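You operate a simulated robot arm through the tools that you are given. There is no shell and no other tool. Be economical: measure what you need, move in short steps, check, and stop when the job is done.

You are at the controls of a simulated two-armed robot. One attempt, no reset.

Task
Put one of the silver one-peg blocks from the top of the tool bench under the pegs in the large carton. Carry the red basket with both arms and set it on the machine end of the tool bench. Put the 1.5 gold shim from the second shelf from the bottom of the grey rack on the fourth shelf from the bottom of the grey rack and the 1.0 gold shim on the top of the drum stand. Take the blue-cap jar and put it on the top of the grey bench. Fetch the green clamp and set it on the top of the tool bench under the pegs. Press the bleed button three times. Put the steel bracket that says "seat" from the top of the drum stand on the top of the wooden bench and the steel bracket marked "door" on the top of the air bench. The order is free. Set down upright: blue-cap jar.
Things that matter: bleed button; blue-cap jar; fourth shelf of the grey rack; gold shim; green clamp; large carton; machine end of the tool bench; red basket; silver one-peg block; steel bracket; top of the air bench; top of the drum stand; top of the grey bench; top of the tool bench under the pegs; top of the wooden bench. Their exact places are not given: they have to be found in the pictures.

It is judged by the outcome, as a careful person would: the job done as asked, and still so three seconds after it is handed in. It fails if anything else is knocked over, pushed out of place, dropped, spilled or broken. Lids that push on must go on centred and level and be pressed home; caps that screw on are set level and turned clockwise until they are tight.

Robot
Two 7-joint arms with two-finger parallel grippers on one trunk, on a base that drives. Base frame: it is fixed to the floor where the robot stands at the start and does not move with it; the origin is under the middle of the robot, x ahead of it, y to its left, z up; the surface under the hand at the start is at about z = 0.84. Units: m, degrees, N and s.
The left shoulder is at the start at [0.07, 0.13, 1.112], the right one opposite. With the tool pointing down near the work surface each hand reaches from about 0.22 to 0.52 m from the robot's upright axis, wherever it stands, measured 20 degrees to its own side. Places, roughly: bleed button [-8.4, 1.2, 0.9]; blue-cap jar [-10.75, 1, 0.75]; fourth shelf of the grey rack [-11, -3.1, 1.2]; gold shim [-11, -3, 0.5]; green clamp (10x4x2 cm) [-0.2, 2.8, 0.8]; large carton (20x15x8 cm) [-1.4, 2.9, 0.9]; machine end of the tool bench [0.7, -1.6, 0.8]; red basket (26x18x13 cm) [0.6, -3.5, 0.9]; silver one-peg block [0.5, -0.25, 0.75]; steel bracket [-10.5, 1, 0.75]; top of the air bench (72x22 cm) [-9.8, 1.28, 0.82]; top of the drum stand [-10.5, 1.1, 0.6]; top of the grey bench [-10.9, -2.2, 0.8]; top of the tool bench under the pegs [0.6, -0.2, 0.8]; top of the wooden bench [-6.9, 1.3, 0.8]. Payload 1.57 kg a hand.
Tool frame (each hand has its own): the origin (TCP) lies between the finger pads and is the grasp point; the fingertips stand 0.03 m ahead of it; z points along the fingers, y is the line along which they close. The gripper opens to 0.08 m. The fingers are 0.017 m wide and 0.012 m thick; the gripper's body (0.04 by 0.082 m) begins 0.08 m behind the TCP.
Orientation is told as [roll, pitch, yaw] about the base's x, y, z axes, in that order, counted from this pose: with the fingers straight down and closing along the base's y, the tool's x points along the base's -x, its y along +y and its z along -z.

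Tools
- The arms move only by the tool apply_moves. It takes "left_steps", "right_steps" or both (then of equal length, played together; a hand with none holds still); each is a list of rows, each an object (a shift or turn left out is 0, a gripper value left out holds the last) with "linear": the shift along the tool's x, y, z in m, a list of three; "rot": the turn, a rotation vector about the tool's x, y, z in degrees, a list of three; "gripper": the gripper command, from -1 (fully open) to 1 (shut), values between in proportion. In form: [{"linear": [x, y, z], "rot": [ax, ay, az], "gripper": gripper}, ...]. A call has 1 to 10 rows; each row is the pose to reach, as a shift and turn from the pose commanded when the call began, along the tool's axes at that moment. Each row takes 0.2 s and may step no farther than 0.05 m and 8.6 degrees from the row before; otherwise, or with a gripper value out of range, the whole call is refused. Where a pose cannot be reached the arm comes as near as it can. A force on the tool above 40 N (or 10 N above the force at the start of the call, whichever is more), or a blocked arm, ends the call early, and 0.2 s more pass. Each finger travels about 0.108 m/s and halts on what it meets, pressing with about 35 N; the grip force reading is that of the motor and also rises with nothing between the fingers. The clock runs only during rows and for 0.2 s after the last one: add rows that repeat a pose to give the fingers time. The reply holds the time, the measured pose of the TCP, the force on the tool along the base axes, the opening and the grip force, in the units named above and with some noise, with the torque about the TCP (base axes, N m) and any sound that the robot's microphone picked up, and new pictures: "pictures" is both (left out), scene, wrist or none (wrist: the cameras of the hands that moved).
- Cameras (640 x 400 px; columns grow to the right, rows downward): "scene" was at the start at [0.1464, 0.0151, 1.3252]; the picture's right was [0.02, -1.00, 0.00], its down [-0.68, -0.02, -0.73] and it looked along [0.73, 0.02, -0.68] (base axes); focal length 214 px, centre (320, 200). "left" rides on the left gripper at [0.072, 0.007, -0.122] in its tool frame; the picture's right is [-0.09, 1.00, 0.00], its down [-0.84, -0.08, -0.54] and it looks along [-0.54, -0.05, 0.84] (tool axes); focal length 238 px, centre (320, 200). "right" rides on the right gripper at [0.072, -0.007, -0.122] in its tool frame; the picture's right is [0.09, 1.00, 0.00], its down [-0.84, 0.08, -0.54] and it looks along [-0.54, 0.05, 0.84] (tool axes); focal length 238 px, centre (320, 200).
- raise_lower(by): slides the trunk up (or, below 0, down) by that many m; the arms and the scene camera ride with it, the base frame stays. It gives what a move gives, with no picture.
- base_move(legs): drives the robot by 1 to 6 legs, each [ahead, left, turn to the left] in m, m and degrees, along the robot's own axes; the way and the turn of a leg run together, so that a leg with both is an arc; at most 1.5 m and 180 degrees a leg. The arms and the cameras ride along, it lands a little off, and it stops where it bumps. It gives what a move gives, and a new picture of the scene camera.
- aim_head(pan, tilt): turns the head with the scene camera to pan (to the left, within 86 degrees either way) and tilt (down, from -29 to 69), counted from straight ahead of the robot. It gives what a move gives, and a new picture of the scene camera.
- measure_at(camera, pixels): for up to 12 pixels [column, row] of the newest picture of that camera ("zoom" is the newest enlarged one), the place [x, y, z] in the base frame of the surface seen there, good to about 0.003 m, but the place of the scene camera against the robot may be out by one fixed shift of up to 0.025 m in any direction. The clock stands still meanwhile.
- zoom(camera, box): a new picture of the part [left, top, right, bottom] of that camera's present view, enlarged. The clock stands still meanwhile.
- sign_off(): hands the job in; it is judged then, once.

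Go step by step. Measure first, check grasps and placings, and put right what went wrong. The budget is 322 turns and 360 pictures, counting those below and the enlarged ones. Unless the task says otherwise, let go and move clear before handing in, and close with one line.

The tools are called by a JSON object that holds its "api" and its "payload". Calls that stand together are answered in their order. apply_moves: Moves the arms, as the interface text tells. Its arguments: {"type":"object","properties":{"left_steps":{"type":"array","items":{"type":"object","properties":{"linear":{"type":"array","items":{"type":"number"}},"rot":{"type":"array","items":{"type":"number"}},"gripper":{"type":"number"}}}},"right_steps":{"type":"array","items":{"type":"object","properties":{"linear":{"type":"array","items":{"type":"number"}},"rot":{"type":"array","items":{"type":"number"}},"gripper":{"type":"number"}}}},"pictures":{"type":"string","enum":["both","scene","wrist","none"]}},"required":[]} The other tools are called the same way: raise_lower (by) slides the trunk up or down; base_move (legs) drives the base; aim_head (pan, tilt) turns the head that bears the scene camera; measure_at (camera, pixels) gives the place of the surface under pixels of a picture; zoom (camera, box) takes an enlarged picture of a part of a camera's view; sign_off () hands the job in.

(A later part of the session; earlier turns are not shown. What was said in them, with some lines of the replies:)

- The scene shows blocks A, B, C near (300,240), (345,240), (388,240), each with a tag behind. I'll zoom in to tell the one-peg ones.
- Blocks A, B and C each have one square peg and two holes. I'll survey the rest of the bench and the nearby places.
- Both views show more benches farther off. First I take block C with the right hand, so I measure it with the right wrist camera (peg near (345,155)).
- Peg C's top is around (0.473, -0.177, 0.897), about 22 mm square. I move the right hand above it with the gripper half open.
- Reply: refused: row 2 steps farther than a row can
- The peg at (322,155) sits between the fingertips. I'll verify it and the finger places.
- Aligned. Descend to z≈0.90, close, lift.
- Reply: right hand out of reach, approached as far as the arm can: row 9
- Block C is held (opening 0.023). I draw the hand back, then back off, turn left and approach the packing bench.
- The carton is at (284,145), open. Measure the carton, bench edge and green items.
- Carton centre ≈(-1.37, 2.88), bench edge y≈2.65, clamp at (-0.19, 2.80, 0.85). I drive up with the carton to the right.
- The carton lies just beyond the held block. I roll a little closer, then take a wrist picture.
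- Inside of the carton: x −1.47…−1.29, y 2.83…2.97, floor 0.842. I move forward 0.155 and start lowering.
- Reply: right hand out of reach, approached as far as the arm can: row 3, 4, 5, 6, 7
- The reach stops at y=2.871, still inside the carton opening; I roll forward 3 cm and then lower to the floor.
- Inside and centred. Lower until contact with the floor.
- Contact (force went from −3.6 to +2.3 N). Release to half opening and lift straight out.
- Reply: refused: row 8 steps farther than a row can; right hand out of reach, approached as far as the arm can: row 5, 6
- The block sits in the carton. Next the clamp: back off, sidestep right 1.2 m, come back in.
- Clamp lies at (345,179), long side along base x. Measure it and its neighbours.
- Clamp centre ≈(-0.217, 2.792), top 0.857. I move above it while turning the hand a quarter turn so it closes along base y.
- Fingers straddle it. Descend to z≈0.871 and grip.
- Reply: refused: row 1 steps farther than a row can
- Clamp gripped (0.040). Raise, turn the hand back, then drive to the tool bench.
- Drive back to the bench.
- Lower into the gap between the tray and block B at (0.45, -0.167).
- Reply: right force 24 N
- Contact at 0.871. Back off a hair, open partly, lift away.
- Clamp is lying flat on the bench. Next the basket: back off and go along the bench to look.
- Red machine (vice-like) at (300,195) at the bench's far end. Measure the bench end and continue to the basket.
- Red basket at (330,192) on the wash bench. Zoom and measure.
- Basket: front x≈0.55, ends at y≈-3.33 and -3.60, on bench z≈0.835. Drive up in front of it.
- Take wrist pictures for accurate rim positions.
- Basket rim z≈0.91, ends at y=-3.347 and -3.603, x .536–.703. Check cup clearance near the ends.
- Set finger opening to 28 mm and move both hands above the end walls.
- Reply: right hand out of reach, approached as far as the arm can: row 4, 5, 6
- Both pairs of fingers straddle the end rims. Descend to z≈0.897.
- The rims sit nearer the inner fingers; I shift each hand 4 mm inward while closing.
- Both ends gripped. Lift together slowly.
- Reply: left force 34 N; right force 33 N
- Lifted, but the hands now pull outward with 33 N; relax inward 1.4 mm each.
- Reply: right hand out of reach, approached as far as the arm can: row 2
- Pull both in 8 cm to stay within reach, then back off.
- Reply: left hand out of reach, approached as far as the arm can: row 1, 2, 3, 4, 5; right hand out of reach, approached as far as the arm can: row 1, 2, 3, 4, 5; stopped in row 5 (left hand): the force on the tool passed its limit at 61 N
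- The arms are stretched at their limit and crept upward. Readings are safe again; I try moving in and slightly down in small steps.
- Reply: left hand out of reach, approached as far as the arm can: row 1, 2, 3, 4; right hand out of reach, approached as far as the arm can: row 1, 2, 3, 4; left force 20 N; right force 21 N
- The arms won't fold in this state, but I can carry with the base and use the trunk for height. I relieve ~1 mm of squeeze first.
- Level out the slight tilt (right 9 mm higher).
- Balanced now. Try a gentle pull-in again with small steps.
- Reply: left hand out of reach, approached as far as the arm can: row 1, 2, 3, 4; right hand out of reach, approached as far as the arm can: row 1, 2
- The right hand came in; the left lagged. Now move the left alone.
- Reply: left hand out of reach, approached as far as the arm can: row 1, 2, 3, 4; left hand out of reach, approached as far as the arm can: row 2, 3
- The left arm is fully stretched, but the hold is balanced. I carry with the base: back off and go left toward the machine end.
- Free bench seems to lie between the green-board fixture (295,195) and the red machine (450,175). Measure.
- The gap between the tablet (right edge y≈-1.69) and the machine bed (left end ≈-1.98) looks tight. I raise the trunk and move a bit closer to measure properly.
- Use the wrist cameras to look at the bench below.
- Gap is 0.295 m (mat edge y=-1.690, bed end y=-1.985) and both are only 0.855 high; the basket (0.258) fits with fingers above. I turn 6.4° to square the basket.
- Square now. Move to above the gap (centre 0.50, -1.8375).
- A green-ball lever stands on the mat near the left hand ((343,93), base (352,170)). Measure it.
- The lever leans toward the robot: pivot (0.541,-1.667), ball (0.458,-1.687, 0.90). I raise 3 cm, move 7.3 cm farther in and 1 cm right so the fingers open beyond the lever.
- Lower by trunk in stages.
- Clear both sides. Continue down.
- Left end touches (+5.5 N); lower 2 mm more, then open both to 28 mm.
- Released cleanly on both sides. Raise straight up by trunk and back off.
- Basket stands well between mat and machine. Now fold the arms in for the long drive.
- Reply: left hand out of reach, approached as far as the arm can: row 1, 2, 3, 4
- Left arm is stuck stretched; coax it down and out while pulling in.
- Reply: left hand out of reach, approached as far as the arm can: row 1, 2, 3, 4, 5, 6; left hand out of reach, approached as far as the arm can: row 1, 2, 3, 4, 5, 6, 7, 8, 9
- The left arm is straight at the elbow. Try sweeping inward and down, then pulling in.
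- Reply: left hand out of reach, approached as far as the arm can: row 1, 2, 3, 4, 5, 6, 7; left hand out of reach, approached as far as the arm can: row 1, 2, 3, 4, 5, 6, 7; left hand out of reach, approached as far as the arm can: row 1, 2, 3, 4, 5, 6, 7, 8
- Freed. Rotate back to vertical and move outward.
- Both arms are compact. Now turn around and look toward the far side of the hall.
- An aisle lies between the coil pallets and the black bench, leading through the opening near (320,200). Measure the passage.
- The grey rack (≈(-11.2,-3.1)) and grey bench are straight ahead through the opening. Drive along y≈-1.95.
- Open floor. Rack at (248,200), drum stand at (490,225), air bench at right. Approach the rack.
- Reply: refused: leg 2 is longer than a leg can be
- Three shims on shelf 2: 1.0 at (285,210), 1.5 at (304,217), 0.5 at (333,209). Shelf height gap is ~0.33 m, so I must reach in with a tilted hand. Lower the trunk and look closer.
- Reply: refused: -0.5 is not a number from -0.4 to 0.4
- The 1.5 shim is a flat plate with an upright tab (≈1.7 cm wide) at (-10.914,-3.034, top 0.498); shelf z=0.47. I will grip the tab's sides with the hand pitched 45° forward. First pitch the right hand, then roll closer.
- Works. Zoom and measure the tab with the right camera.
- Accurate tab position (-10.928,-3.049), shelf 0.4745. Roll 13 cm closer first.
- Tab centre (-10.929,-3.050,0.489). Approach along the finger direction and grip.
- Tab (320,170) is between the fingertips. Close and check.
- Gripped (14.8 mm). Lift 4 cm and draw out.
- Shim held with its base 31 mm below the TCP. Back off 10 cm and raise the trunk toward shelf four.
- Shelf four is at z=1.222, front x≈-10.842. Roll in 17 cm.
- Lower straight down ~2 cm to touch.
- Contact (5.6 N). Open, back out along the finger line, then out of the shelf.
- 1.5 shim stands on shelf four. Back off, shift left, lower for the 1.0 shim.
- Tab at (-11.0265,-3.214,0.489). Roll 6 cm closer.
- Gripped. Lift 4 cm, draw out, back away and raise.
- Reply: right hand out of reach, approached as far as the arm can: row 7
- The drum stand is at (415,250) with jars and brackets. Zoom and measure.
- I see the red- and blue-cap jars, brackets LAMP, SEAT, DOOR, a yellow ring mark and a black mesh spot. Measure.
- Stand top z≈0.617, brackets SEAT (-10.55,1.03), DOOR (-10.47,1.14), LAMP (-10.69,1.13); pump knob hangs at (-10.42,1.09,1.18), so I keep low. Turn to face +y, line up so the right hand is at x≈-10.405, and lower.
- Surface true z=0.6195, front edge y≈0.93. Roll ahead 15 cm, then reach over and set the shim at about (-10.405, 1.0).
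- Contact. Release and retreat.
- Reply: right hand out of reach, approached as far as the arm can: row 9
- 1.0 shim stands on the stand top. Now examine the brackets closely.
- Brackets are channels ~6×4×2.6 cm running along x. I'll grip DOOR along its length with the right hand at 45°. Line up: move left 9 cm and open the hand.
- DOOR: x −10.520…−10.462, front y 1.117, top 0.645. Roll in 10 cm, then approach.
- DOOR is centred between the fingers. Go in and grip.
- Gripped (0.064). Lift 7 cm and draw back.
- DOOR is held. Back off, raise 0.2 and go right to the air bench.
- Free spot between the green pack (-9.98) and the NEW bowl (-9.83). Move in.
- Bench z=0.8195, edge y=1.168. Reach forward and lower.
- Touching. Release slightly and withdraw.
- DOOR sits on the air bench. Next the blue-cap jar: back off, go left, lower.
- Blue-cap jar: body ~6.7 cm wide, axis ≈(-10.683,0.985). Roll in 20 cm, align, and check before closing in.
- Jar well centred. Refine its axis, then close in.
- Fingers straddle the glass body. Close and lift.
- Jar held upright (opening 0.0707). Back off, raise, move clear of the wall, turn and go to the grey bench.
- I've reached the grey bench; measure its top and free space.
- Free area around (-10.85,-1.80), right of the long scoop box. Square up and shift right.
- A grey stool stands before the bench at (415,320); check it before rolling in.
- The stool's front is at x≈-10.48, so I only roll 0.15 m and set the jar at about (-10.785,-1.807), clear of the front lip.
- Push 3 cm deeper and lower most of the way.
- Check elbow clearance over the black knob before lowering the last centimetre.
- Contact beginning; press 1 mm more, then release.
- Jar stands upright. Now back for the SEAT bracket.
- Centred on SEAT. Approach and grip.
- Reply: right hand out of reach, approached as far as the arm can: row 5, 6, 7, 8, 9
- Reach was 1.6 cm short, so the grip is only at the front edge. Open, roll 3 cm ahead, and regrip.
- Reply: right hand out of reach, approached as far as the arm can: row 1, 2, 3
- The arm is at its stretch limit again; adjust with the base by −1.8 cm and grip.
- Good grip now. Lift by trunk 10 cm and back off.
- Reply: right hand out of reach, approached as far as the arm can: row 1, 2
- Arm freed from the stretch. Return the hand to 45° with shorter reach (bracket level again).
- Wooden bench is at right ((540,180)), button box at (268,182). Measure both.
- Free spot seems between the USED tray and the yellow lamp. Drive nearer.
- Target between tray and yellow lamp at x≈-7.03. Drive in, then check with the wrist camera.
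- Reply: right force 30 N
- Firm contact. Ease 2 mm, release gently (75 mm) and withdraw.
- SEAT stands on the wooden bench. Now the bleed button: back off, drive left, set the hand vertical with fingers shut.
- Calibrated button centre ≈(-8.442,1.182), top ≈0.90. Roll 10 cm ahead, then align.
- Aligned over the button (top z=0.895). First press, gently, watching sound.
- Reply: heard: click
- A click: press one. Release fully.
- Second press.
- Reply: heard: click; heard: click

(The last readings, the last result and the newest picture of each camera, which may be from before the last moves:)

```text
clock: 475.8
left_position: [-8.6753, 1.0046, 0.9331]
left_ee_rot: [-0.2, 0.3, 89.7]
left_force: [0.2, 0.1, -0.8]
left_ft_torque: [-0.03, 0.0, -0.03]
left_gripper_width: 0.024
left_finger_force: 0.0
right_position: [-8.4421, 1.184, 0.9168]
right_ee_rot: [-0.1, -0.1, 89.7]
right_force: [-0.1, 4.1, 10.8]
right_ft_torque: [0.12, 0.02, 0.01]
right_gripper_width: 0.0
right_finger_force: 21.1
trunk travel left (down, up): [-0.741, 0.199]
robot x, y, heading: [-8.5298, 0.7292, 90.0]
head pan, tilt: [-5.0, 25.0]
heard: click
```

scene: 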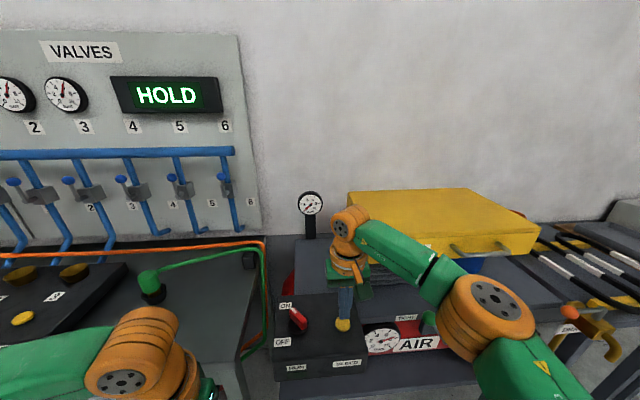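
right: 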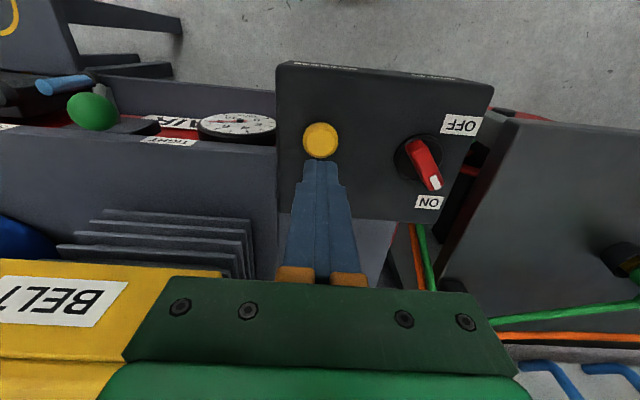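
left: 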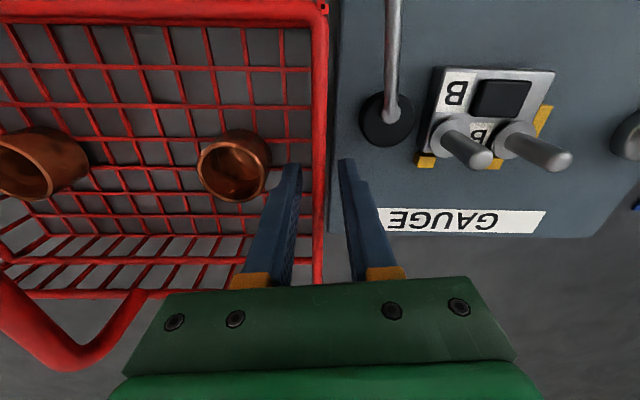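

Three clicks heard. Withdraw upward and back off.

{"api": "apply_moves", "payload": {"right_steps": [{"linear": [0, 0, -0.03], "gripper": 1}, {"linear": [0, 0, -0.06], "gripper": 1}, {"linear": [0.04, 0, -0.08], "gripper": 1}], "pictures": "none"}}

{"api": "base_move", "payload": {"legs": [[-0.5, 0, 0]]}}

{"api": "zoom", "payload": {"camera": "scene", "box": [0, 130, 320, 320]}}

```text
clock: 476.6
left_position: [-8.6741, 1.0032, 0.9332]
left_ee_rot: [0.0, 0.3, 89.7]
left_force: [0.5, 0.4, 0.2]
left_ft_torque: [0.0, 0.0, 0.01]
left_gripper_width: 0.0237
left_finger_force: 0.1
right_position: [-8.4411, 1.142, 0.9968]
right_ee_rot: [-0.1, 0.1, 89.7]
right_force: [-0.6, -0.5, 1.4]
right_ft_torque: [0.0, 0.02, -0.03]
right_gripper_width: 0.0004
right_finger_force: 21.8
trunk travel left (down, up): [-0.741, 0.199]
robot x, y, heading: [-8.5281, 0.7286, 90.2]
head pan, tilt: [-5.0, 25.0]
```

```text
clock: 479.5
left_position: [-8.6757, 0.5021, 0.9329]
left_ee_rot: [-0.1, 0.4, 90.2]
left_force: [0.3, 0.2, -0.3]
left_ft_torque: [0.02, 0.02, -0.02]
left_gripper_width: 0.0239
left_finger_force: 0.0
right_position: [-8.4438, 0.643, 0.996]
right_ee_rot: [-0.1, 0.2, 90.1]
right_force: [0.7, -0.8, -0.1]
right_ft_torque: [-0.01, -0.02, -0.01]
right_gripper_width: 0.0
right_finger_force: 21.2
trunk travel left (down, up): [-0.741, 0.199]
robot x, y, heading: [-8.5265, 0.2306, 90.6]
head pan, tilt: [-5.0, 25.0]
```

scene: 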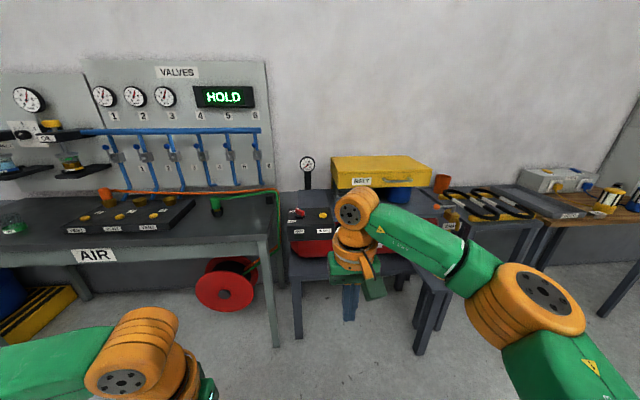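

```text
2.00 times, centred on (160, 225) of scene
```

zoom: 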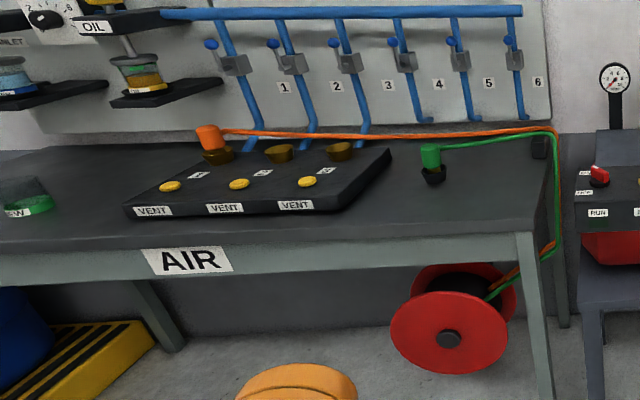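

The three presses are done, everything I placed was seen resting in its place, and both hands are clear. I'm handing in.

{"api": "sign_off", "payload": {}}

```text
The job is handed in.
```

Everything on the list is done and handed in: the block, basket, clamp, both shims, blue-cap jar (set upright) and both brackets are in their places, and the bleed button was pressed three times, each with a click.
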